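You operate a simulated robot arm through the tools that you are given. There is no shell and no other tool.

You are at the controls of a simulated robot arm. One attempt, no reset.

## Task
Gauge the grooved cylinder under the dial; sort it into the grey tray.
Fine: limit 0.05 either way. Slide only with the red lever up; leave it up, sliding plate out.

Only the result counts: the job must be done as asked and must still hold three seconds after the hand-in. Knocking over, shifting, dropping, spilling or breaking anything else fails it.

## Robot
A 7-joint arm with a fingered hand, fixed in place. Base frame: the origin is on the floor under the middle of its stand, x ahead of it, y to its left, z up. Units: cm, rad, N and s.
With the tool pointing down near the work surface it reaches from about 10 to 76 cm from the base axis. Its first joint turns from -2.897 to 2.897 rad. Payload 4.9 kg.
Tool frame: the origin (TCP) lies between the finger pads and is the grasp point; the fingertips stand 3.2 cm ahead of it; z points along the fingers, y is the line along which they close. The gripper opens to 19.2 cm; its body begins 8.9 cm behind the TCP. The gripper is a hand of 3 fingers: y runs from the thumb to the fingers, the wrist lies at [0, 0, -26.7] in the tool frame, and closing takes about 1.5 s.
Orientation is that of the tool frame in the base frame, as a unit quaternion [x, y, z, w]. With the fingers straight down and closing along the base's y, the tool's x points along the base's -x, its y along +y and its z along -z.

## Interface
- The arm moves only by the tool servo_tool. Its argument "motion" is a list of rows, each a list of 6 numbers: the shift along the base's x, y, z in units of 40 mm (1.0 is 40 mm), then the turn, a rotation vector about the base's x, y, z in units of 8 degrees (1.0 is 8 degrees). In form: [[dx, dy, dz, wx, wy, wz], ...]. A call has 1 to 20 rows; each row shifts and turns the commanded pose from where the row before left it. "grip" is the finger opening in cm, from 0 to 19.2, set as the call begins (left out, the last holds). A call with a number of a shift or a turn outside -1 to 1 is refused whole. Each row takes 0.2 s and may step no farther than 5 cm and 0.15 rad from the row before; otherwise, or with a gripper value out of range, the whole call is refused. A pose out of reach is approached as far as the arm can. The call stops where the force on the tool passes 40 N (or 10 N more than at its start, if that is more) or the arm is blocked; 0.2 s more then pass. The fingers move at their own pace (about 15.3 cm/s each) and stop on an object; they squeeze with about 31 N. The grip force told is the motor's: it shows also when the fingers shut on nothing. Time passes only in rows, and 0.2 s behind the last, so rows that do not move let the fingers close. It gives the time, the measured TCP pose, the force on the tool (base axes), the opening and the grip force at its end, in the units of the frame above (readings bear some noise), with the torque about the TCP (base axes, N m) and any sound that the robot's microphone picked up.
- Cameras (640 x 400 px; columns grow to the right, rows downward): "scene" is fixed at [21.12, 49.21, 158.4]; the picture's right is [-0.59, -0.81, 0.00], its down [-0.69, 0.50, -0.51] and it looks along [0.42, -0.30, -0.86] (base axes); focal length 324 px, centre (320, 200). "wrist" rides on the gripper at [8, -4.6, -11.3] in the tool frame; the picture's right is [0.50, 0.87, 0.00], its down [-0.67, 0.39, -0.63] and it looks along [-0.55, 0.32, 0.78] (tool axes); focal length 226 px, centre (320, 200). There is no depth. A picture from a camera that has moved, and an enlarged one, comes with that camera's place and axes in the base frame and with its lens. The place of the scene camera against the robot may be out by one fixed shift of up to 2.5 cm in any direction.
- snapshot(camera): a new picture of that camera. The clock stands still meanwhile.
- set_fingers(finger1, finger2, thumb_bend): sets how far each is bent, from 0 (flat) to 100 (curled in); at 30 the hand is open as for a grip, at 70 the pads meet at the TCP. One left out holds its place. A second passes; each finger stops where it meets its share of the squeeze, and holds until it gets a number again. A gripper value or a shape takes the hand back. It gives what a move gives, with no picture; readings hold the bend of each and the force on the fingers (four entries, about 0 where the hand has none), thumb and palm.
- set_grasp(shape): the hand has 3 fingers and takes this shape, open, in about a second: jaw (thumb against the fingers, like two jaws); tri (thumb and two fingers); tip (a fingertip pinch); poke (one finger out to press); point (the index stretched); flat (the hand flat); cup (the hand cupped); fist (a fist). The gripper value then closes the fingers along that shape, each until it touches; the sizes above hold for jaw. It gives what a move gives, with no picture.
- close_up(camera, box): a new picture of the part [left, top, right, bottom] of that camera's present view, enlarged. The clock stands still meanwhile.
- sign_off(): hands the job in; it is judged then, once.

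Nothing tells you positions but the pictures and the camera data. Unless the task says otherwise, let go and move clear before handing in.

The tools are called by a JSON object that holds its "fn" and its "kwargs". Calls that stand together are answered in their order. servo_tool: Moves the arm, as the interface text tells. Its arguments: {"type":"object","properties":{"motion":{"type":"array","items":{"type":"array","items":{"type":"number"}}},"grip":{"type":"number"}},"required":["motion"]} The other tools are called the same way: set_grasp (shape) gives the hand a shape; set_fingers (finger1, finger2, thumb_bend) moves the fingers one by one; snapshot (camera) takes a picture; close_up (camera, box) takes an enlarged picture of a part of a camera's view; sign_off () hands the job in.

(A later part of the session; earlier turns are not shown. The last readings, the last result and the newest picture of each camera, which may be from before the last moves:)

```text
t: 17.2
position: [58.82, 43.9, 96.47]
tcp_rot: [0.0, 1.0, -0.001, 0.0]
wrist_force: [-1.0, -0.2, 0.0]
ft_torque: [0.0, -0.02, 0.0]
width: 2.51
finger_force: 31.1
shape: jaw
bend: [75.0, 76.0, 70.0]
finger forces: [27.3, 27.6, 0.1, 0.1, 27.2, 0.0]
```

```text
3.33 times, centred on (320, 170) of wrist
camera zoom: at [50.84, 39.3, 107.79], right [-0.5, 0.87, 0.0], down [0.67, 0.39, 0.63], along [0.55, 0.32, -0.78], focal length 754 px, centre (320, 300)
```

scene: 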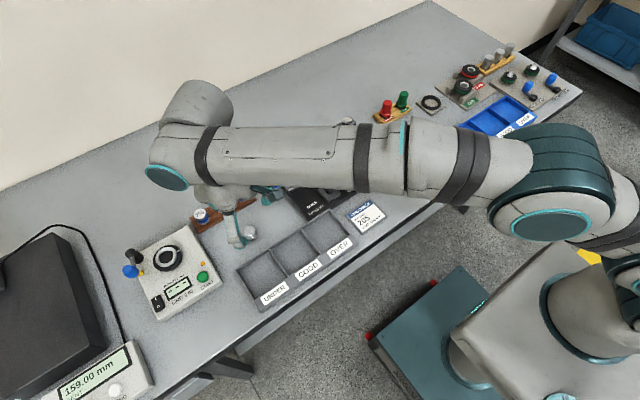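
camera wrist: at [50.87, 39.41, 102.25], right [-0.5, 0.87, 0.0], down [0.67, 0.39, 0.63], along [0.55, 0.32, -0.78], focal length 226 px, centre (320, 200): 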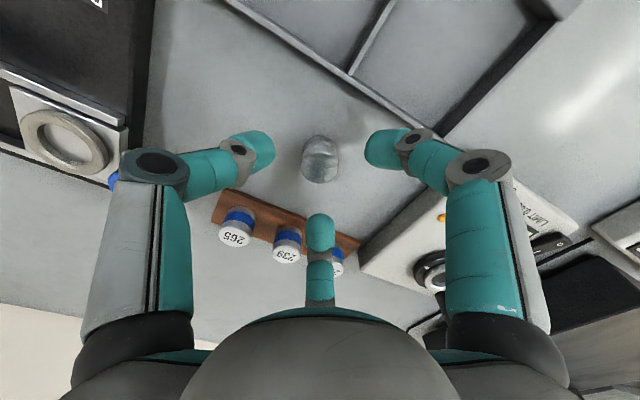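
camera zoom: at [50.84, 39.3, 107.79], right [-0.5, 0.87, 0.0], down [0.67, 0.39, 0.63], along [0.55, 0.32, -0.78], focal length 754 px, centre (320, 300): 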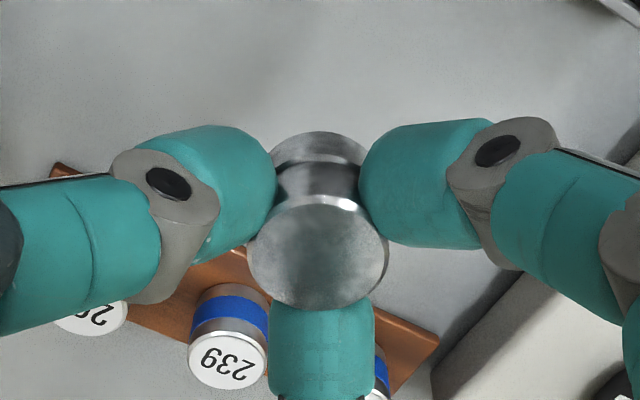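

Part is lifted and centred on the tool axis. Now moving above the ring seat while turning the hand −30° so no finger points at the dial or the blue knob.

{"fn": "servo_tool", "kwargs": {"motion": [[0.217, -0.518, 0, 0, 0, -0.469], [0.217, -0.518, 0, 0, 0, -0.469], [0.217, -0.518, 0, 0, 0, -0.469], [0.217, -0.518, 0, 0, 0, -0.469], [0.217, -0.518, 0, 0, 0, -0.469], [0.217, -0.518, 0, 0, 0, -0.469], [0.217, -0.518, 0, 0, 0, -0.469], [0.217, -0.518, 0, 0, 0, -0.469], [0, 0, 0, 0, 0, 0], [0, 0, 0, 0, 0, 0]]}}

{"fn": "snapshot", "kwargs": {"camera": "wrist"}}

{"fn": "snapshot", "kwargs": {"camera": "scene"}}

```text
t: 19.4
position: [65.82, 27.34, 96.46]
tcp_rot: [0.259, 0.966, 0.0, 0.0]
wrist_force: [0.2, -0.1, -1.3]
ft_torque: [-0.03, -0.01, 0.04]
width: 2.5
finger_force: 30.6
shape: jaw
bend: [75.0, 76.0, 70.0]
finger forces: [27.2, 27.6, 0.0, 0.0, 27.2, 0.0]
```

```text
taken
camera wrist: at [56.61, 27.37, 107.8], right [0.0, 1.0, 0.0], down [0.78, 0.0, 0.63], along [0.63, 0.0, -0.78], focal length 226 px, centre (320, 200)
```

wrist: 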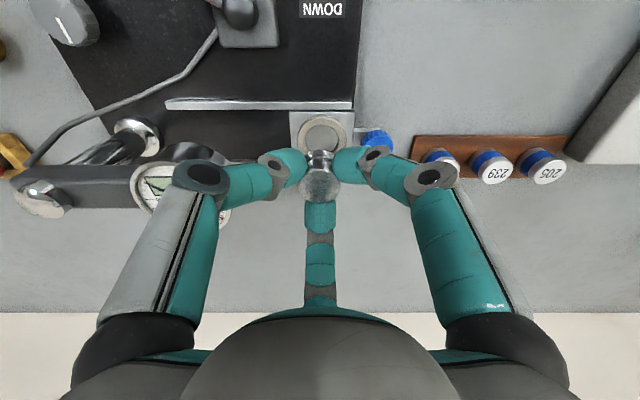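

```text
taken
```

scene: 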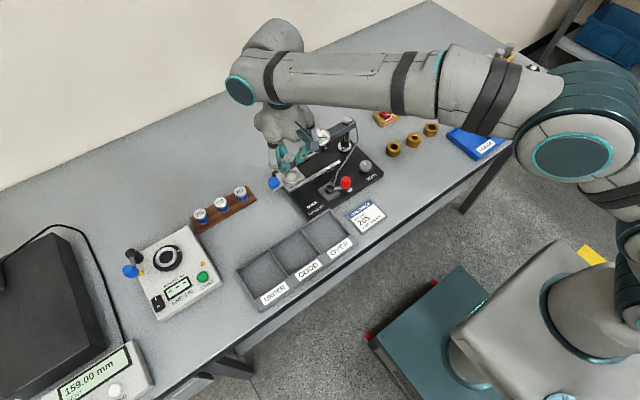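

The part is above the ring. I'll zoom in to check alignment with the ring and clearance from the dial before lowering.

{"fn": "close_up", "kwargs": {"camera": "wrist", "box": [272, 100, 368, 220]}}

{"fn": "close_up", "kwargs": {"camera": "wrist", "box": [110, 130, 310, 255]}}

{"fn": "close_up", "kwargs": {"camera": "scene", "box": [240, 100, 360, 200]}}

```text
3.33 times, centred on (320, 160) of wrist
camera zoom: at [56.61, 27.37, 107.8], right [0.0, 1.0, 0.0], down [0.78, 0.0, 0.63], along [0.63, 0.0, -0.78], focal length 754 px, centre (320, 333)
```

zoom: 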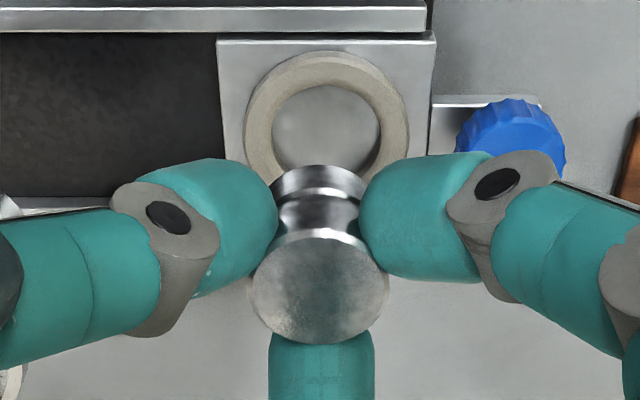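

```text
3.20 times, centred on (210, 192) of wrist
camera zoom: at [56.61, 27.37, 107.8], right [0.0, 1.0, 0.0], down [0.78, 0.0, 0.63], along [0.63, 0.0, -0.78], focal length 723 px, centre (672, 224)
```

zoom: 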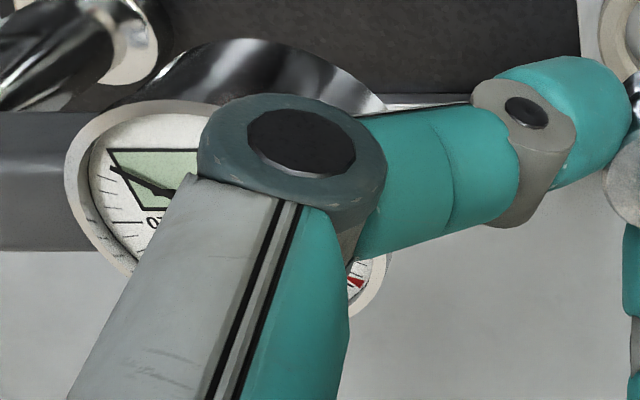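

```text
4.00 times, centred on (300, 150) of scene
camera zoom: at [21.12, 49.21, 158.4], right [-0.59, -0.81, 0.0], down [-0.69, 0.5, -0.51], along [0.42, -0.3, -0.86], focal length 1296 px, centre (400, 400)
```

zoom: 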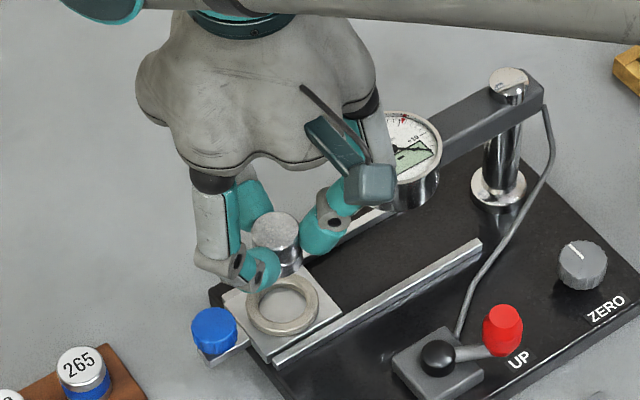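

Dial body centre works out near (65.7, 18.4), radius ≈3, so the thumb clears it by only a few mm; I'll turn 2° more and lower partway, checking clearances visually.

{"fn": "servo_tool", "kwargs": {"motion": [[0, 0.04, -0.3, 0, 0, -0.25], [0, 0, -0.3, 0, 0, 0], [0, 0, 0, 0, 0, 0]]}}

{"fn": "snapshot", "kwargs": {"camera": "wrist"}}

{"fn": "close_up", "kwargs": {"camera": "wrist", "box": [272, 100, 368, 220]}}

{"fn": "close_up", "kwargs": {"camera": "scene", "box": [260, 110, 350, 190]}}

```text
t: 20.2
position: [65.81, 27.52, 94.11]
tcp_rot: [0.276, 0.961, 0.0, -0.001]
wrist_force: [0.6, 0.8, -0.5]
ft_torque: [-0.01, 0.0, 0.03]
width: 2.49
finger_force: 31.2
shape: jaw
bend: [75.0, 76.0, 70.0]
finger forces: [27.3, 27.6, 0.1, 0.1, 27.2, 0.0]
```

```text
taken
camera wrist: at [56.58, 27.89, 105.39], right [0.03, 1.0, 0.0], down [0.77, -0.03, 0.63], along [0.63, -0.02, -0.78], focal length 226 px, centre (320, 200)
```

wrist: 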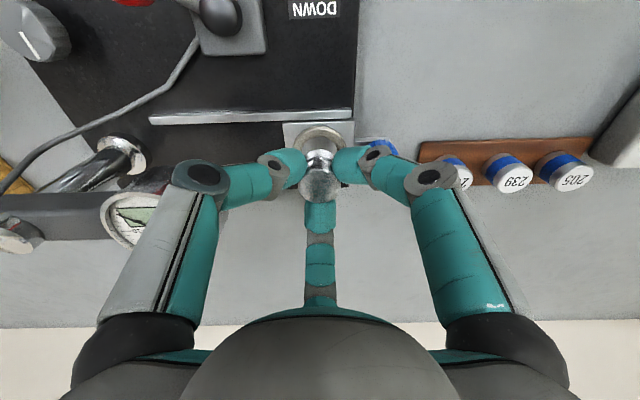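

```text
3.33 times, centred on (320, 160) of wrist
camera zoom: at [56.58, 27.89, 105.39], right [0.03, 1.0, 0.0], down [0.77, -0.03, 0.63], along [0.63, -0.02, -0.78], focal length 754 px, centre (320, 333)
```

zoom: 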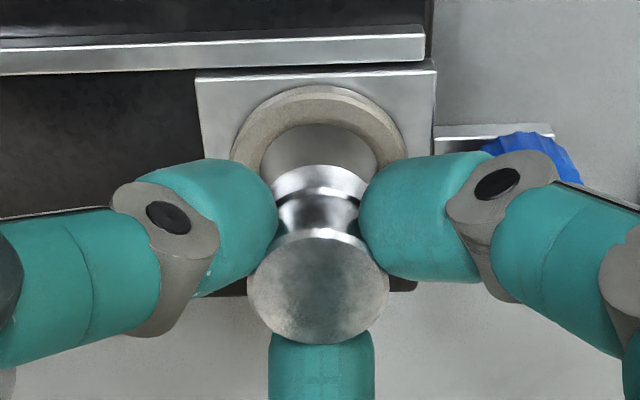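

```text
5.00 times, centred on (305, 150) of scene
camera zoom: at [21.12, 49.21, 158.4], right [-0.59, -0.81, 0.0], down [-0.69, 0.5, -0.51], along [0.42, -0.3, -0.86], focal length 1620 px, centre (395, 450)
```

zoom: 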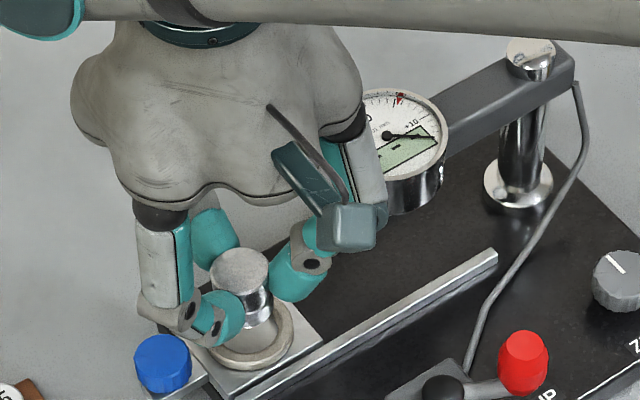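

Ring and cylinder line up laterally; thumb passes the dial with a margin of several mm. Lowering further with a +0.08 cm x correction.

{"fn": "servo_tool", "kwargs": {"motion": [[0.02, 0, -0.2, 0, 0, 0], [0, 0, -0.22, 0, 0, 0], [0, 0, 0, 0, 0, 0]]}}

{"fn": "close_up", "kwargs": {"camera": "wrist", "box": [272, 100, 368, 220]}}

{"fn": "close_up", "kwargs": {"camera": "scene", "box": [260, 130, 330, 190]}}

```text
t: 21.0
position: [65.81, 27.51, 92.39]
tcp_rot: [0.276, 0.961, 0.001, 0.0]
wrist_force: [0.1, -1.0, 0.5]
ft_torque: [0.04, 0.01, -0.04]
width: 2.51
finger_force: 30.3
shape: jaw
bend: [75.0, 76.0, 70.0]
finger forces: [27.4, 27.6, 0.0, 0.1, 27.2, 0.0]
```

```text
3.33 times, centred on (320, 160) of wrist
camera zoom: at [56.65, 27.86, 103.7], right [0.03, 1.0, 0.0], down [0.77, -0.03, 0.63], along [0.63, -0.02, -0.78], focal length 754 px, centre (320, 333)
```

zoom: 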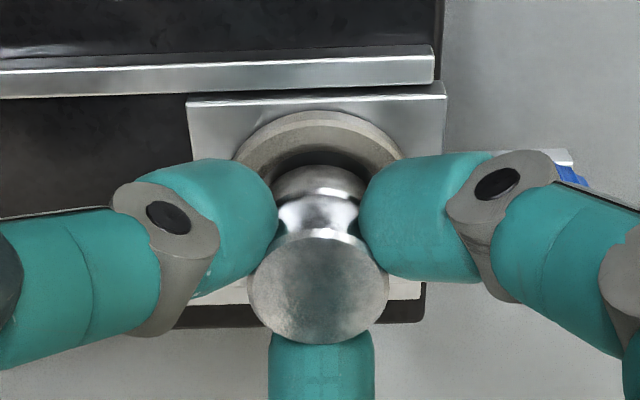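

```text
6.67 times, centred on (295, 160) of scene
camera zoom: at [21.12, 49.21, 158.4], right [-0.59, -0.81, 0.0], down [-0.69, 0.5, -0.51], along [0.42, -0.3, -0.86], focal length 2160 px, centre (487, 467)
```

zoom: 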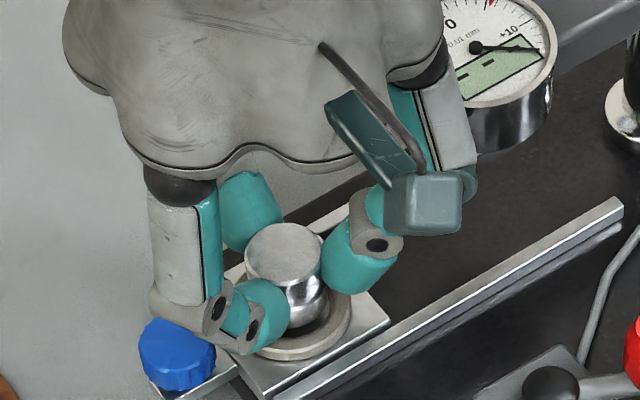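

Close to the hole now. The near edges suggest the ring is ~0.1 cm further in +x, so I'll correct by 0.08 cm and lower to the ring's rim, watching the force.

{"fn": "servo_tool", "kwargs": {"motion": [[0.02, 0, -0.07, 0, 0, 0], [0, 0, -0.06, 0, 0, 0], [0, 0, 0, 0, 0, 0]]}}

{"fn": "close_up", "kwargs": {"camera": "wrist", "box": [288, 120, 352, 160]}}

{"fn": "close_up", "kwargs": {"camera": "scene", "box": [276, 155, 316, 190]}}

```text
t: 21.8
position: [65.98, 27.6, 91.84]
tcp_rot: [0.275, 0.961, 0.0, 0.0]
wrist_force: [-0.2, 0.3, -0.7]
ft_torque: [0.03, 0.03, 0.0]
width: 2.5
finger_force: 30.9
shape: jaw
bend: [75.0, 76.0, 70.0]
finger forces: [27.4, 27.6, 0.0, 0.1, 27.2, 0.0]
```

```text
10.00 times, centred on (320, 140) of wrist
camera zoom: at [56.73, 27.84, 103.17], right [0.03, 1.0, 0.0], down [0.78, -0.03, 0.63], along [0.63, -0.02, -0.78], focal length 2261 px, centre (320, 800)
```

zoom: 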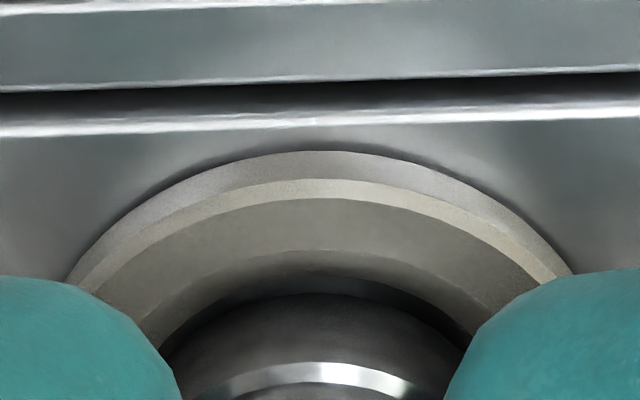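

```text
11.43 times, centred on (296, 172) of scene
camera zoom: at [21.12, 49.21, 158.4], right [-0.59, -0.81, 0.0], down [-0.69, 0.5, -0.51], along [0.42, -0.3, -0.86], focal length 3702 px, centre (594, 514)
```

zoom: 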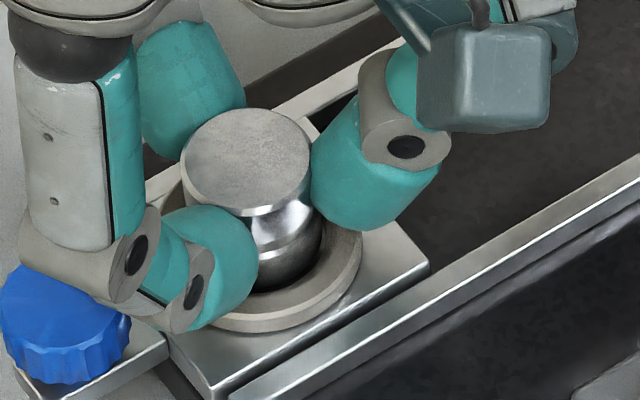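

Alignment is within ~0.05 cm and the ring has a lead-in chamfer. Lowering the last ~0.5 cm onto the plate.

{"fn": "servo_tool", "kwargs": {"motion": [[0, 0, -0.05, 0, 0, 0], [0, 0, -0.05, 0, 0, 0], [0, 0, -0.03, 0, 0, 0], [0, 0, 0, 0, 0, 0]]}}

{"fn": "close_up", "kwargs": {"camera": "wrist", "box": [288, 120, 352, 160]}}

{"fn": "close_up", "kwargs": {"camera": "scene", "box": [276, 155, 316, 190]}}

```text
t: 22.8
position: [66.04, 27.6, 91.5]
tcp_rot: [0.275, 0.962, 0.001, 0.001]
wrist_force: [-4.7, -0.7, 10.4]
ft_torque: [-0.09, 0.12, -0.03]
width: 2.5
finger_force: 30.7
shape: jaw
bend: [75.0, 76.0, 69.0]
finger forces: [29.1, 28.2, 0.0, 0.0, 31.8, 0.1]
```

```text
10.00 times, centred on (320, 140) of wrist
camera zoom: at [56.74, 27.87, 102.78], right [0.03, 1.0, 0.0], down [0.77, -0.03, 0.63], along [0.63, -0.02, -0.77], focal length 2261 px, centre (320, 800)
```

zoom: 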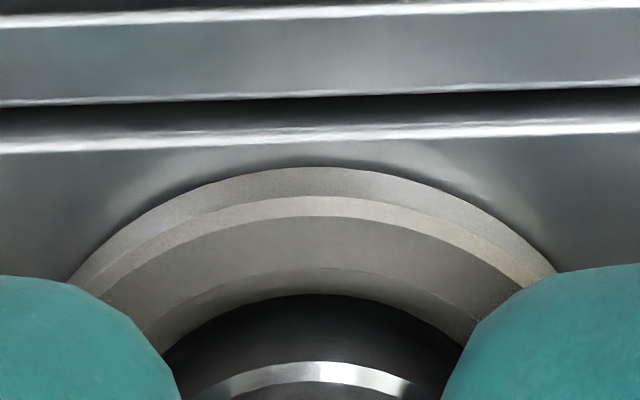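

```text
11.43 times, centred on (296, 172) of scene
camera zoom: at [21.12, 49.21, 158.4], right [-0.59, -0.81, 0.0], down [-0.69, 0.5, -0.51], along [0.42, -0.3, -0.86], focal length 3702 px, centre (594, 514)
```

zoom: 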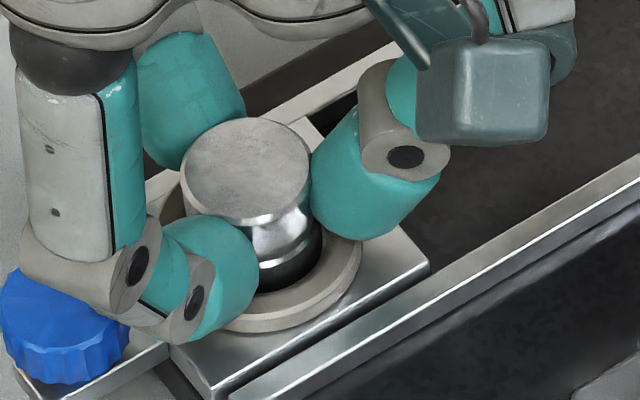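

Contact with the +x side of the chamfer (force −x). I'll ease −0.1 cm in x and continue down.

{"fn": "servo_tool", "kwargs": {"motion": [[-0.025, 0, 0.01, 0, 0, 0], [0, 0, -0.02, 0, 0, 0], [0, 0, 0, 0, 0, 0]]}}

{"fn": "close_up", "kwargs": {"camera": "wrist", "box": [288, 120, 352, 160]}}

```text
t: 23.6
position: [65.98, 27.68, 91.55]
tcp_rot: [0.275, 0.961, 0.001, 0.002]
wrist_force: [1.5, -0.6, 13.1]
ft_torque: [-0.06, -0.04, 0.01]
width: 2.48
finger_force: 31.1
shape: jaw
bend: [75.0, 76.0, 69.0]
finger forces: [29.5, 31.2, 0.0, 0.0, 30.1, 0.0]
```

```text
10.00 times, centred on (320, 140) of wrist
camera zoom: at [56.67, 27.86, 102.75], right [0.03, 1.0, 0.0], down [0.77, -0.03, 0.63], along [0.63, -0.02, -0.77], focal length 2261 px, centre (320, 800)
```

zoom: 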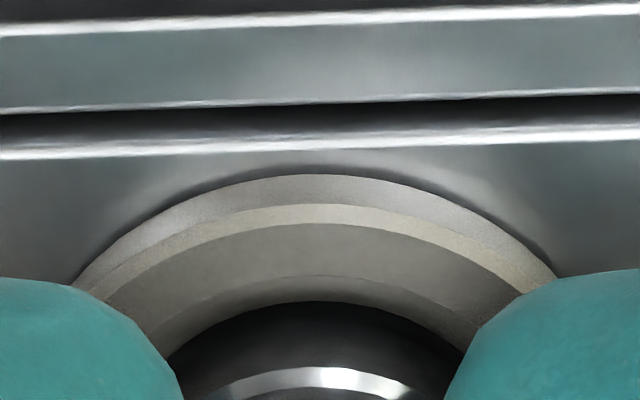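

Now the force is almost purely vertical (13 N) — the part appears to rest on the plate inside the ring. I'll relieve the pressure slightly and open the fingers just a little.

{"fn": "servo_tool", "kwargs": {"motion": [[0, 0, 0.03, 0, 0, 0], [0, 0, 0, 0, 0, 0]]}}

{"fn": "servo_tool", "kwargs": {"motion": [[0, 0, 0, 0, 0, 0], [0, 0, 0, 0, 0, 0], [0, 0, 0, 0, 0, 0]], "grip": 4.6}}

{"fn": "close_up", "kwargs": {"camera": "wrist", "box": [272, 100, 368, 220]}}

{"fn": "close_up", "kwargs": {"camera": "scene", "box": [260, 130, 330, 190]}}

```text
t: 24.2
position: [65.88, 27.61, 91.44]
tcp_rot: [0.276, 0.961, -0.001, 0.001]
wrist_force: [2.8, -1.0, 9.3]
ft_torque: [-0.05, -0.1, -0.01]
width: 2.53
finger_force: 31.1
shape: jaw
bend: [75.0, 76.0, 69.0]
finger forces: [29.1, 31.9, 0.1, 0.0, 28.8, 0.0]
```

```text
t: 25.0
position: [65.78, 27.55, 91.44]
tcp_rot: [0.276, 0.961, 0.0, -0.001]
wrist_force: [-0.7, -0.6, -0.1]
ft_torque: [0.04, 0.05, 0.02]
width: 4.6
finger_force: 0.1
shape: jaw
bend: [78.0, 78.0, 70.0]
finger forces: [0.1, 0.0, 0.0, 0.1, 0.0, 0.1]
```

```text
3.33 times, centred on (320, 160) of wrist
camera zoom: at [56.61, 27.86, 102.71], right [0.03, 1.0, 0.0], down [0.78, -0.03, 0.63], along [0.63, -0.02, -0.78], focal length 754 px, centre (320, 333)
```

zoom: 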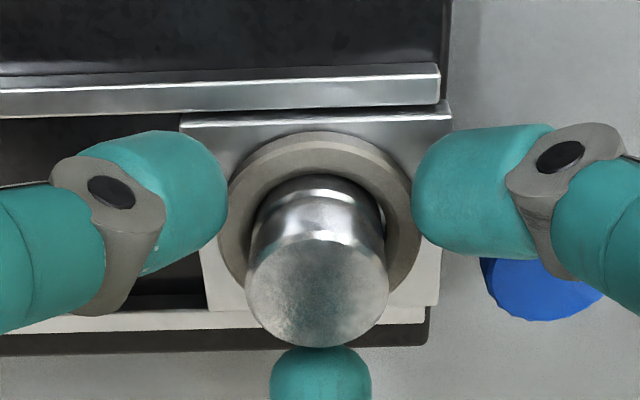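

```text
6.67 times, centred on (295, 160) of scene
camera zoom: at [21.12, 49.21, 158.4], right [-0.59, -0.81, 0.0], down [-0.69, 0.5, -0.51], along [0.42, -0.3, -0.86], focal length 2160 px, centre (487, 467)
```

zoom: 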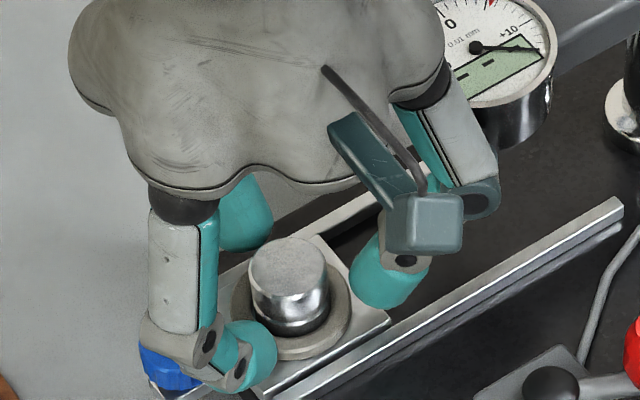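

The part sits upright inside the ring. Now I'll lift straight up, then go over the blue slide knob with the hand turned so that two fingers straddle and one points +y.

{"fn": "servo_tool", "kwargs": {"motion": [[0, 0, 0.3, 0, 0, 0], [0, 0, 0.5, 0, 0, 0], [0, 0, 0.6, 0, 0, 0], [0, 0, 0.5, 0, 0, 0], [0, 0, 0, 0, 0, 0]]}}

{"fn": "close_up", "kwargs": {"camera": "wrist", "box": [270, 100, 430, 200]}}

{"fn": "close_up", "kwargs": {"camera": "scene", "box": [260, 130, 360, 200]}}

```text
t: 26.2
position: [65.85, 27.39, 99.06]
tcp_rot: [0.276, 0.961, 0.0, 0.0]
wrist_force: [0.1, -0.1, 0.4]
ft_torque: [-0.01, -0.01, 0.0]
width: 4.6
finger_force: 0.1
shape: jaw
bend: [78.0, 78.0, 70.0]
finger forces: [0.0, 0.0, 0.0, 0.0, 0.0, 0.0]
```

```text
4.00 times, centred on (350, 150) of wrist
camera zoom: at [56.64, 27.81, 110.4], right [0.03, 1.0, 0.0], down [0.77, -0.03, 0.63], along [0.63, -0.02, -0.78], focal length 904 px, centre (200, 400)
```

zoom: 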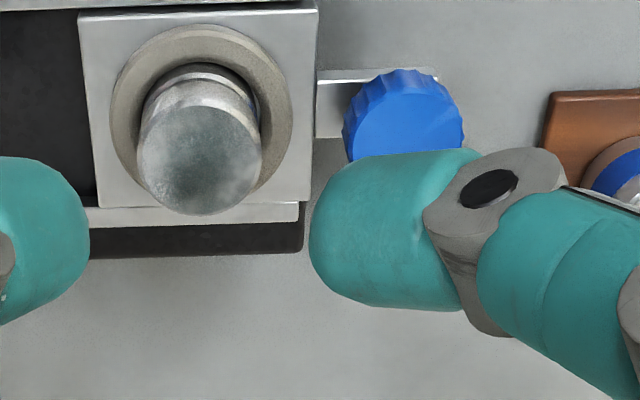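

```text
5.71 times, centred on (310, 165) of scene
camera zoom: at [21.12, 49.21, 158.4], right [-0.59, -0.81, 0.0], down [-0.69, 0.5, -0.51], along [0.42, -0.3, -0.86], focal length 1851 px, centre (377, 400)
```

zoom: 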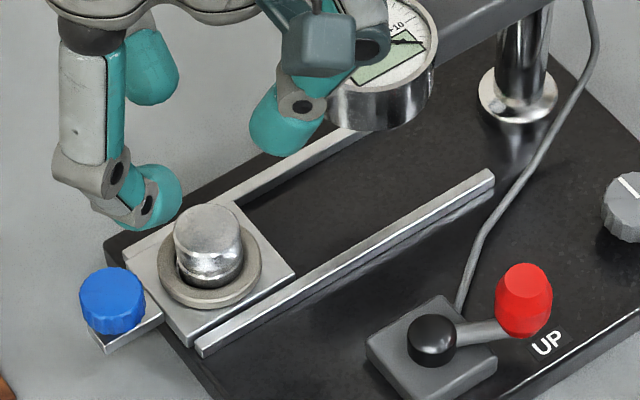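

Part is seated well. Moving over the blue knob, rotating the hand −28°.

{"fn": "servo_tool", "kwargs": {"motion": [[-0.008, 0.25, 0, 0, 0, -0.7], [-0.008, 0.25, 0, 0, 0, -0.7], [-0.008, 0.25, -0.15, 0, 0, -0.7], [-0.008, 0.25, -0.2, 0, 0, -0.7], [-0.008, 0.25, -0.2, 0, 0, -0.7], [0, 0, 0, 0, 0, 0], [0, 0, 0, 0, 0, 0]], "grip": 6.5}}

{"fn": "snapshot", "kwargs": {"camera": "wrist"}}

{"fn": "close_up", "kwargs": {"camera": "wrist", "box": [272, 90, 368, 210]}}

```text
t: 27.8
position: [65.77, 32.46, 96.8]
tcp_rot: [0.5, 0.866, 0.0, -0.001]
wrist_force: [-0.5, 0.5, 0.1]
ft_torque: [0.01, 0.02, 0.02]
width: 6.45
finger_force: 0.1
shape: jaw
bend: [45.0, 45.0, 70.0]
finger forces: [0.0, 0.0, 0.0, 0.0, 0.1, 0.1]
```

```text
taken
camera wrist: at [57.69, 37.12, 108.14], right [0.5, 0.87, 0.0], down [0.67, -0.39, 0.63], along [0.55, -0.32, -0.78], focal length 226 px, centre (320, 200)
```

wrist: 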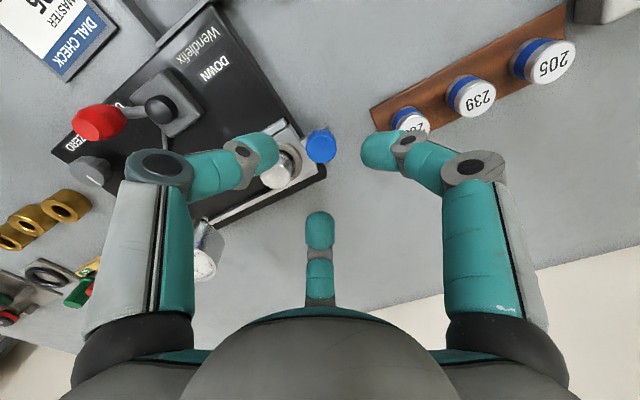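

```text
3.33 times, centred on (320, 150) of wrist
camera zoom: at [57.69, 37.12, 108.14], right [0.5, 0.87, 0.0], down [0.67, -0.39, 0.63], along [0.55, -0.32, -0.78], focal length 754 px, centre (320, 367)
```

zoom: 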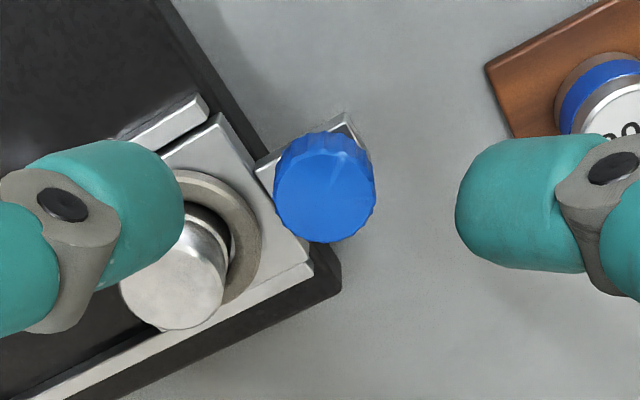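

Knob is nearly centred below the hand. Descending toward it with a small x correction.

{"fn": "servo_tool", "kwargs": {"motion": [[0.05, -0.01, -0.4, 0, 0, 0], [0, 0, -0.4, 0, 0, 0], [0, 0, -0.2, 0, 0, 0], [0, 0, 0, 0, 0, 0]]}}

{"fn": "close_up", "kwargs": {"camera": "wrist", "box": [272, 90, 368, 210]}}

{"fn": "close_up", "kwargs": {"camera": "scene", "box": [250, 130, 330, 200]}}

```text
t: 28.8
position: [66.05, 32.66, 92.76]
tcp_rot: [0.499, 0.867, 0.001, 0.001]
wrist_force: [-0.1, -0.2, -0.2]
ft_torque: [0.0, 0.0, 0.02]
width: 6.47
finger_force: 0.1
shape: jaw
bend: [45.0, 45.0, 70.0]
finger forces: [0.0, 0.0, 0.0, 0.1, 0.1, 0.1]
```

```text
3.33 times, centred on (320, 150) of wrist
camera zoom: at [57.92, 37.14, 104.13], right [0.5, 0.87, 0.0], down [0.67, -0.39, 0.63], along [0.55, -0.32, -0.78], focal length 754 px, centre (320, 367)
```

zoom: 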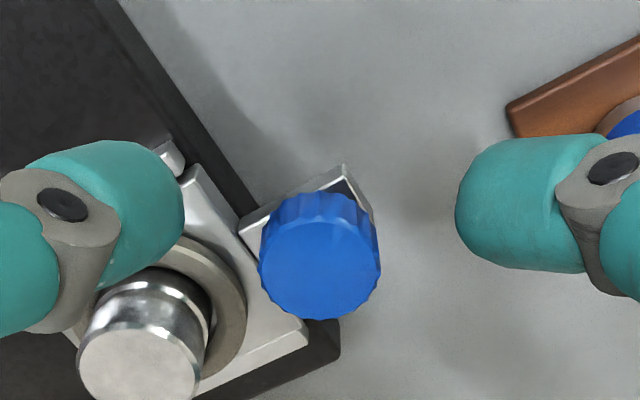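

```text
5.71 times, centred on (290, 165) of scene
camera zoom: at [21.12, 49.21, 158.4], right [-0.59, -0.81, 0.0], down [-0.69, 0.5, -0.51], along [0.42, -0.3, -0.86], focal length 1851 px, centre (491, 400)
```

zoom: 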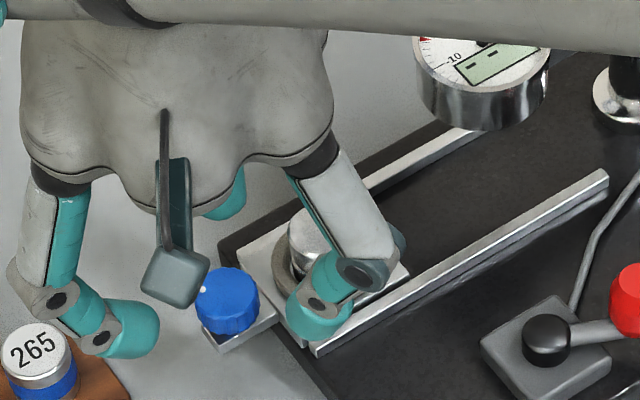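

Knob is centred. I'll narrow the opening to 4.6 cm, lower around the knob and close on it.

{"fn": "servo_tool", "kwargs": {"motion": [[0, 0, 0, 0, 0, 0], [0, 0, 0, 0, 0, 0], [0, 0, -0.2, 0, 0, 0], [0, 0, -0.2, 0, 0, 0], [0, 0, -0.1, 0, 0, 0], [0, 0, 0, 0, 0, 0]], "grip": 4.6}}

{"fn": "close_up", "kwargs": {"camera": "wrist", "box": [272, 100, 368, 220]}}

{"fn": "close_up", "kwargs": {"camera": "scene", "box": [250, 130, 330, 200]}}

```text
t: 30.2
position: [65.91, 32.58, 90.83]
tcp_rot: [0.5, 0.866, -0.001, 0.0]
wrist_force: [0.1, 0.0, -0.2]
ft_torque: [0.01, -0.02, -0.04]
width: 4.69
finger_force: 0.1
shape: jaw
bend: [78.0, 78.0, 70.0]
finger forces: [0.0, 0.0, 0.0, 0.0, 0.0, 0.0]
```

```text
3.33 times, centred on (320, 160) of wrist
camera zoom: at [57.91, 37.13, 102.13], right [0.5, 0.87, 0.0], down [0.67, -0.39, 0.63], along [0.55, -0.32, -0.78], focal length 754 px, centre (320, 333)
```

zoom: 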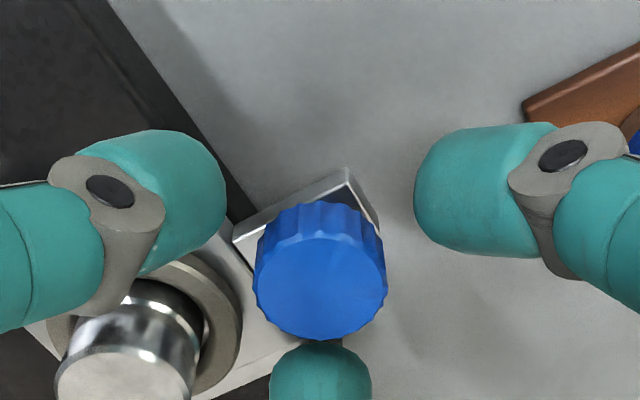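

```text
5.71 times, centred on (290, 165) of scene
camera zoom: at [21.12, 49.21, 158.4], right [-0.59, -0.81, 0.0], down [-0.69, 0.5, -0.51], along [0.42, -0.3, -0.86], focal length 1851 px, centre (491, 400)
```

zoom: 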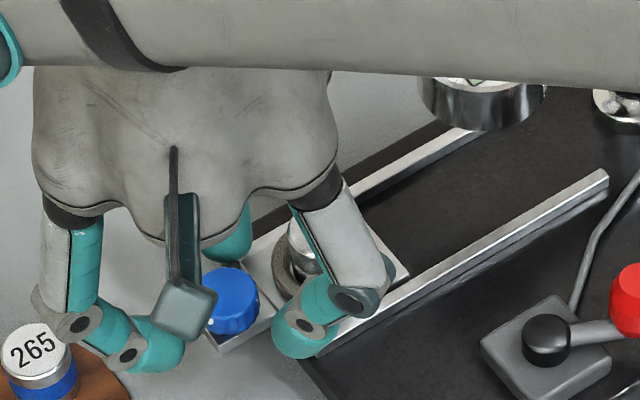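

Fingers surround the knob without touching. Closing on it.

{"fn": "servo_tool", "kwargs": {"motion": [[0, 0, 0, 0, 0, 0], [0, 0, 0, 0, 0, 0], [0, 0, 0, 0, 0, 0], [0, 0, 0, 0, 0, 0]], "grip": 2.2}}

{"fn": "close_up", "kwargs": {"camera": "wrist", "box": [272, 100, 368, 220]}}

```text
t: 31.2
position: [65.89, 32.57, 90.83]
tcp_rot: [0.5, 0.866, 0.001, 0.0]
wrist_force: [-0.1, -0.2, 0.2]
ft_torque: [0.02, -0.04, -0.04]
width: 2.28
finger_force: 0.1
shape: jaw
bend: [75.0, 75.0, 70.0]
finger forces: [1.0, 1.2, 0.0, 0.0, 1.4, 0.0]
```

```text
3.33 times, centred on (320, 160) of wrist
camera zoom: at [57.91, 37.14, 102.16], right [0.5, 0.87, 0.0], down [0.67, -0.39, 0.63], along [0.55, -0.32, -0.78], focal length 754 px, centre (320, 333)
```

zoom: 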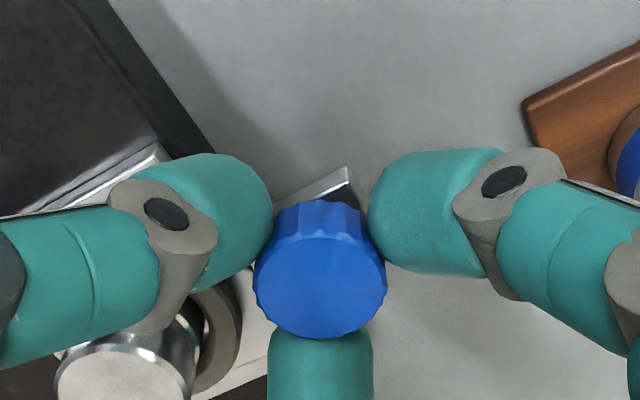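

The fingers lightly cage the knob. The lever is up, so I'll push the slide in (−y) by 8 cm, gently.

{"fn": "servo_tool", "kwargs": {"motion": [[0, -0.2, 0, 0, 0, 0], [0, -0.3, 0, 0, 0, 0], [0, -0.3, 0, 0, 0, 0], [0, -0.3, 0, 0, 0, 0], [0, -0.3, 0, 0, 0, 0], [0, -0.3, 0, 0, 0, 0], [0, -0.2, 0, 0, 0, 0], [0, -0.1, 0, 0, 0, 0], [0, 0, 0, 0, 0, 0]]}}

{"fn": "snapshot", "kwargs": {"camera": "wrist"}}

{"fn": "close_up", "kwargs": {"camera": "wrist", "box": [160, 90, 360, 220]}}

{"fn": "close_up", "kwargs": {"camera": "scene", "box": [250, 110, 370, 200]}}

```text
t: 33.2
position: [65.93, 24.56, 90.77]
tcp_rot: [0.5, 0.866, 0.0, 0.0]
wrist_force: [0.7, -0.6, 1.8]
ft_torque: [-0.04, -0.02, 0.0]
width: 2.27
finger_force: 0.0
shape: jaw
bend: [59.0, 75.0, 70.0]
finger forces: [1.3, 1.5, 0.0, 0.1, 1.3, 0.0]
```

```text
taken
camera wrist: at [57.92, 29.08, 102.13], right [0.5, 0.87, 0.0], down [0.67, -0.39, 0.63], along [0.55, -0.32, -0.78], focal length 226 px, centre (320, 200)
```

wrist: 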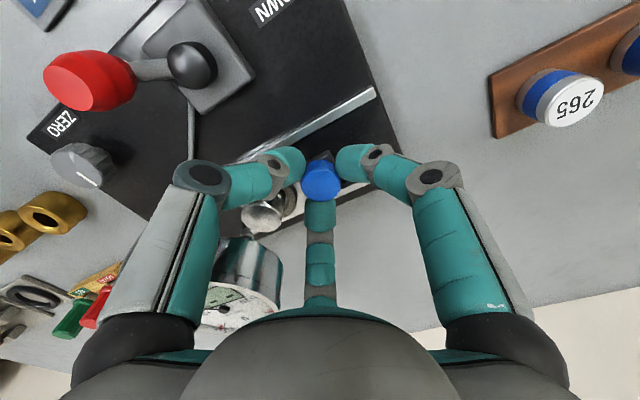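

```text
3.08 times, centred on (260, 155) of wrist
camera zoom: at [57.92, 29.08, 102.13], right [0.5, 0.87, 0.0], down [0.67, -0.39, 0.63], along [0.55, -0.32, -0.78], focal length 696 px, centre (505, 338)
```

zoom: 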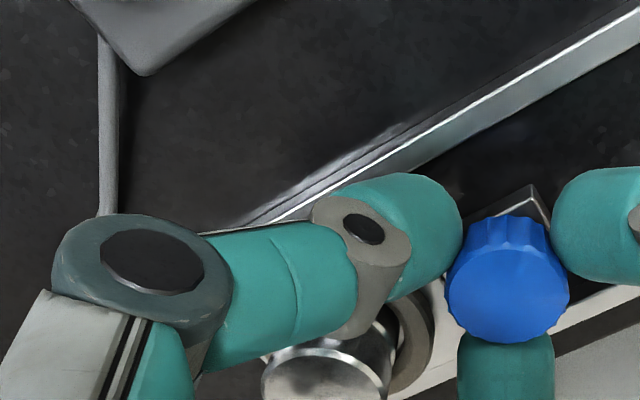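

```text
4.44 times, centred on (310, 155) of scene
camera zoom: at [21.12, 49.21, 158.4], right [-0.59, -0.81, 0.0], down [-0.69, 0.5, -0.51], along [0.42, -0.3, -0.86], focal length 1440 px, centre (364, 400)
```

zoom: 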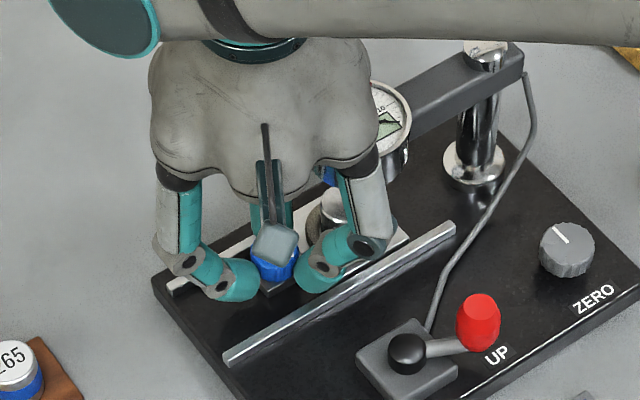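

Slide moved 8 cm smoothly with no collision. Creeping further to find the inner stop.

{"fn": "servo_tool", "kwargs": {"motion": [[0, -0.06, 0, 0, 0, 0], [0, -0.06, 0, 0, 0, 0], [0, -0.06, 0, 0, 0, 0], [0, -0.05, 0, 0, 0, 0], [0, 0, 0, 0, 0, 0]]}}

{"fn": "close_up", "kwargs": {"camera": "wrist", "box": [160, 90, 360, 220]}}

```text
t: 34.4
position: [66.01, 23.52, 90.93]
tcp_rot: [0.499, 0.866, -0.001, 0.0]
wrist_force: [0.6, -0.7, 0.7]
ft_torque: [0.04, -0.01, 0.04]
width: 2.26
finger_force: 0.1
shape: jaw
bend: [74.0, 74.0, 70.0]
finger forces: [1.1, 1.5, 0.0, 0.0, 1.3, 0.1]
```

```text
3.08 times, centred on (260, 155) of wrist
camera zoom: at [57.91, 28.18, 102.14], right [0.5, 0.87, 0.0], down [0.67, -0.39, 0.63], along [0.55, -0.32, -0.78], focal length 696 px, centre (505, 338)
```

zoom: 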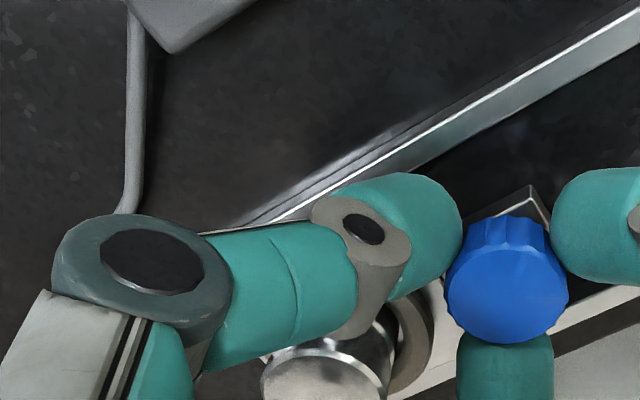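

Still no stop. Creeping a few mm more.

{"fn": "servo_tool", "kwargs": {"motion": [[0, -0.03, 0, 0, 0, 0], [0, -0.03, 0, 0, 0, 0], [0, 0, 0, 0, 0, 0]]}}

{"fn": "close_up", "kwargs": {"camera": "wrist", "box": [160, 90, 360, 220]}}

```text
t: 35.2
position: [66.01, 23.4, 90.84]
tcp_rot: [0.5, 0.866, 0.0, 0.0]
wrist_force: [0.0, 2.8, 1.0]
ft_torque: [0.1, -0.02, 0.0]
width: 2.26
finger_force: 0.1
shape: jaw
bend: [59.0, 74.0, 70.0]
finger forces: [2.5, 0.7, 0.0, 0.0, 0.6, 0.0]
```

```text
3.08 times, centred on (260, 155) of wrist
camera zoom: at [57.91, 27.97, 102.16], right [0.5, 0.87, 0.0], down [0.67, -0.39, 0.63], along [0.55, -0.32, -0.78], focal length 696 px, centre (505, 338)
```

zoom: 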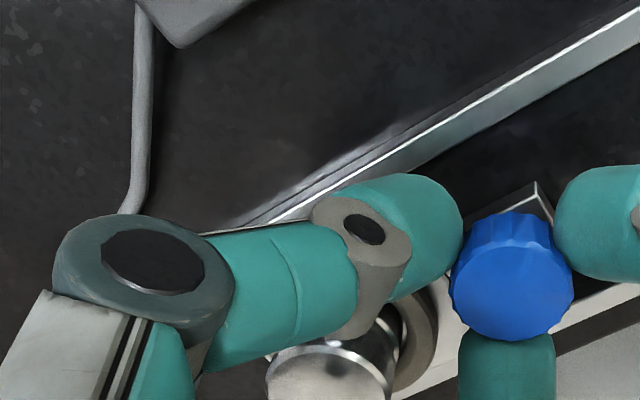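

Resistance begins (2.8 N in +y): the slide has reached its inner stop. One more small push to confirm, then release.

{"fn": "servo_tool", "kwargs": {"motion": [[0, -0.03, 0, 0, 0, 0], [0, 0, 0, 0, 0, 0]]}}

{"fn": "close_up", "kwargs": {"camera": "wrist", "box": [160, 90, 360, 220]}}

```text
t: 35.8
position: [65.91, 23.23, 90.92]
tcp_rot: [0.5, 0.866, 0.0, 0.0]
wrist_force: [0.1, 2.8, 0.6]
ft_torque: [0.12, -0.02, 0.0]
width: 2.25
finger_force: 0.0
shape: jaw
bend: [59.0, 74.0, 70.0]
finger forces: [3.3, 0.4, 0.1, 0.0, 0.3, 0.1]
```

```text
3.08 times, centred on (260, 155) of wrist
camera zoom: at [57.9, 27.85, 102.16], right [0.5, 0.87, 0.0], down [0.67, -0.39, 0.63], along [0.55, -0.32, -0.78], focal length 696 px, centre (505, 338)
```

zoom: 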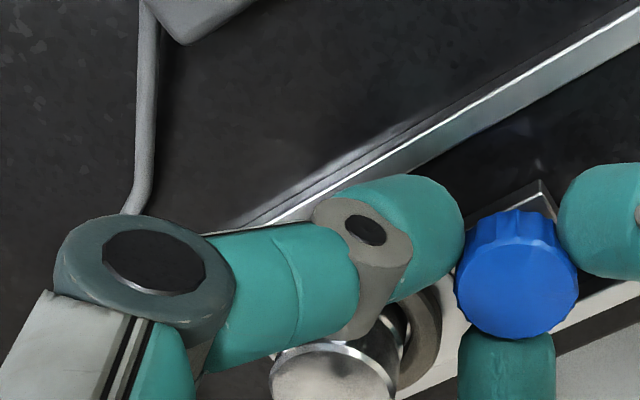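

The slide is fully in. Releasing the knob and lifting away, then I'll study the lever.

{"fn": "servo_tool", "kwargs": {"motion": [[0, 0.03, 0, 0, 0, 0], [0, 0, 0, 0, 0, 0], [0, 0, 0, 0, 0, 0], [0, 0, 0, 0, 0, 0], [0, 0, 0.3, 0, 0, 0], [0, 0, 0.5, 0, 0, 0], [0, 0, 0.6, 0, 0, 0], [0, 0, 0.7, 0, 0, 0], [0, 0, 0.6, 0, 0, 0], [0, 0, 0, 0, 0, 0]], "grip": 4.8}}

{"fn": "snapshot", "kwargs": {"camera": "wrist"}}

{"fn": "close_up", "kwargs": {"camera": "scene", "box": [270, 110, 390, 200]}}

```text
t: 38.0
position: [65.88, 23.49, 101.72]
tcp_rot: [0.499, 0.866, 0.0, -0.001]
wrist_force: [0.1, -0.3, 0.2]
ft_torque: [0.01, -0.01, -0.06]
width: 4.76
finger_force: 0.1
shape: jaw
bend: [78.0, 78.0, 70.0]
finger forces: [0.1, 0.0, 0.0, 0.0, 0.0, 0.0]
```

```text
taken
camera wrist: at [57.89, 27.97, 113.0], right [0.5, 0.87, 0.0], down [0.67, -0.39, 0.63], along [0.55, -0.32, -0.78], focal length 226 px, centre (320, 200)
```

wrist: 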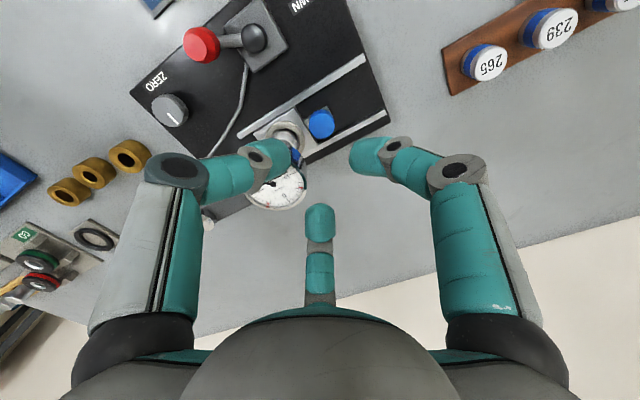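

```text
4.44 times, centred on (330, 155) of scene
camera zoom: at [21.12, 49.21, 158.4], right [-0.59, -0.81, 0.0], down [-0.69, 0.5, -0.51], along [0.42, -0.3, -0.86], focal length 1440 px, centre (276, 400)
```

zoom: 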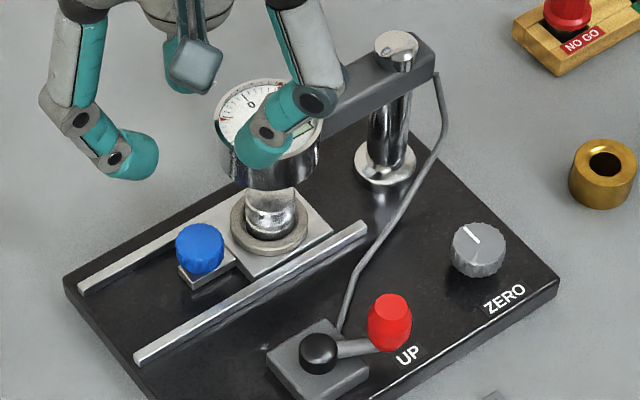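

The part now stands under the dial. Looking closely at the lever from this angle.

{"fn": "close_up", "kwargs": {"camera": "wrist", "box": [170, 0, 330, 90]}}

{"fn": "close_up", "kwargs": {"camera": "scene", "box": [315, 165, 365, 205]}}

{"fn": "close_up", "kwargs": {"camera": "wrist", "box": [220, 120, 340, 220]}}

```text
4.00 times, centred on (250, 45) of wrist
camera zoom: at [57.89, 27.97, 113.0], right [0.5, 0.87, 0.0], down [0.67, -0.39, 0.63], along [0.55, -0.32, -0.78], focal length 904 px, centre (600, 820)
```

zoom: 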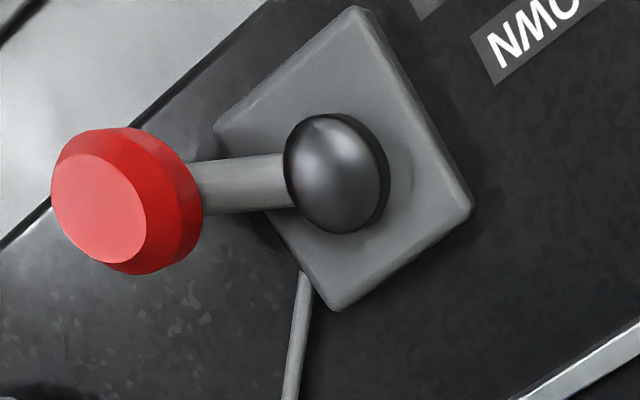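

```text
10.00 times, centred on (340, 185) of scene
camera zoom: at [21.12, 49.21, 158.4], right [-0.59, -0.81, 0.0], down [-0.69, 0.5, -0.51], along [0.42, -0.3, -0.86], focal length 3239 px, centre (120, 350)
```

zoom: 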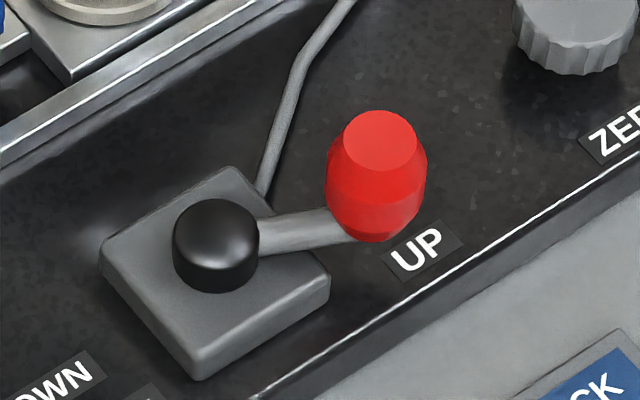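

```text
4.00 times, centred on (280, 170) of wrist
camera zoom: at [57.89, 27.97, 113.0], right [0.5, 0.87, 0.0], down [0.67, -0.39, 0.63], along [0.55, -0.32, -0.78], focal length 904 px, centre (480, 320)
```

zoom: 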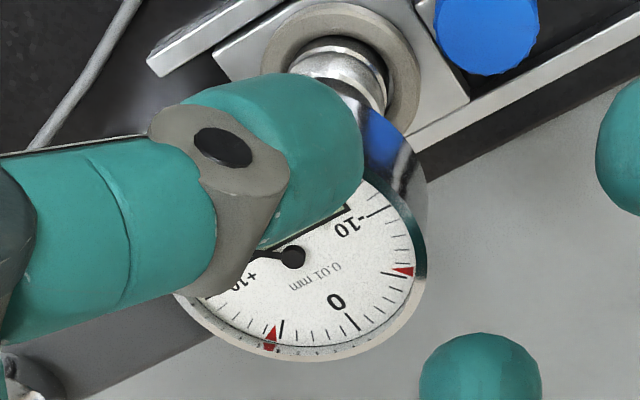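

The hub is a vertical pivot with a horizontal arm and an upright red knob. I'll move above the red knob, then cage it from above (fingertips above the arm) and swing it toward DOWN.

{"fn": "servo_tool", "kwargs": {"motion": [[-0.5565, -0.2425, 0, 0, 0, 0], [-0.5565, -0.2425, 0, 0, 0, 0], [-0.5565, -0.2425, 0, 0, 0, 0], [-0.5565, -0.2425, -0.3, 0, 0, 0], [-0.5565, -0.2425, -0.4, 0, 0, 0], [0, 0, -0.5, 0, 0, 0], [0, 0, 0, 0, 0, 0]]}}

{"fn": "snapshot", "kwargs": {"camera": "wrist"}}

{"fn": "close_up", "kwargs": {"camera": "wrist", "box": [240, 100, 400, 200]}}

```text
t: 39.6
position: [54.83, 18.57, 96.83]
tcp_rot: [0.5, 0.866, 0.0, 0.0]
wrist_force: [0.5, -0.5, -0.8]
ft_torque: [-0.02, 0.01, 0.01]
width: 4.77
finger_force: 0.1
shape: jaw
bend: [78.0, 78.0, 70.0]
finger forces: [0.1, 0.1, 0.0, 0.0, 0.0, 0.0]
```

```text
taken
camera wrist: at [46.71, 23.17, 108.14], right [0.5, 0.87, 0.0], down [0.67, -0.39, 0.63], along [0.55, -0.32, -0.78], focal length 226 px, centre (320, 200)
```

wrist: 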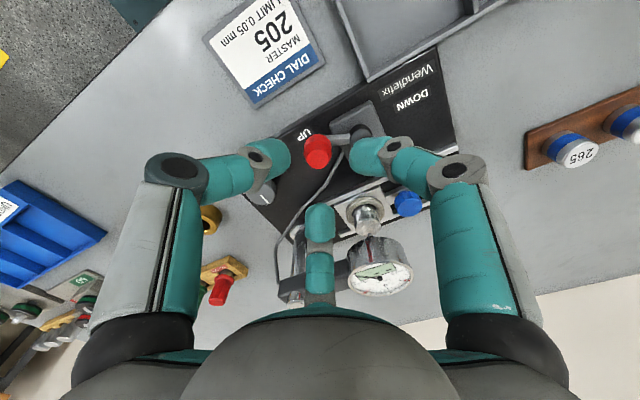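

```text
4.00 times, centred on (320, 150) of wrist
camera zoom: at [46.71, 23.17, 108.14], right [0.5, 0.87, 0.0], down [0.67, -0.39, 0.63], along [0.55, -0.32, -0.78], focal length 904 px, centre (320, 400)
```

zoom: 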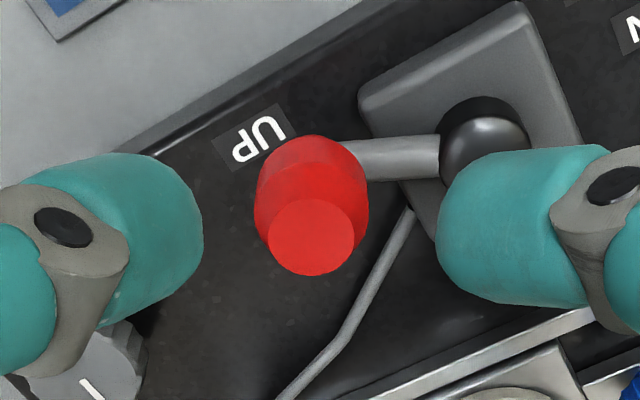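

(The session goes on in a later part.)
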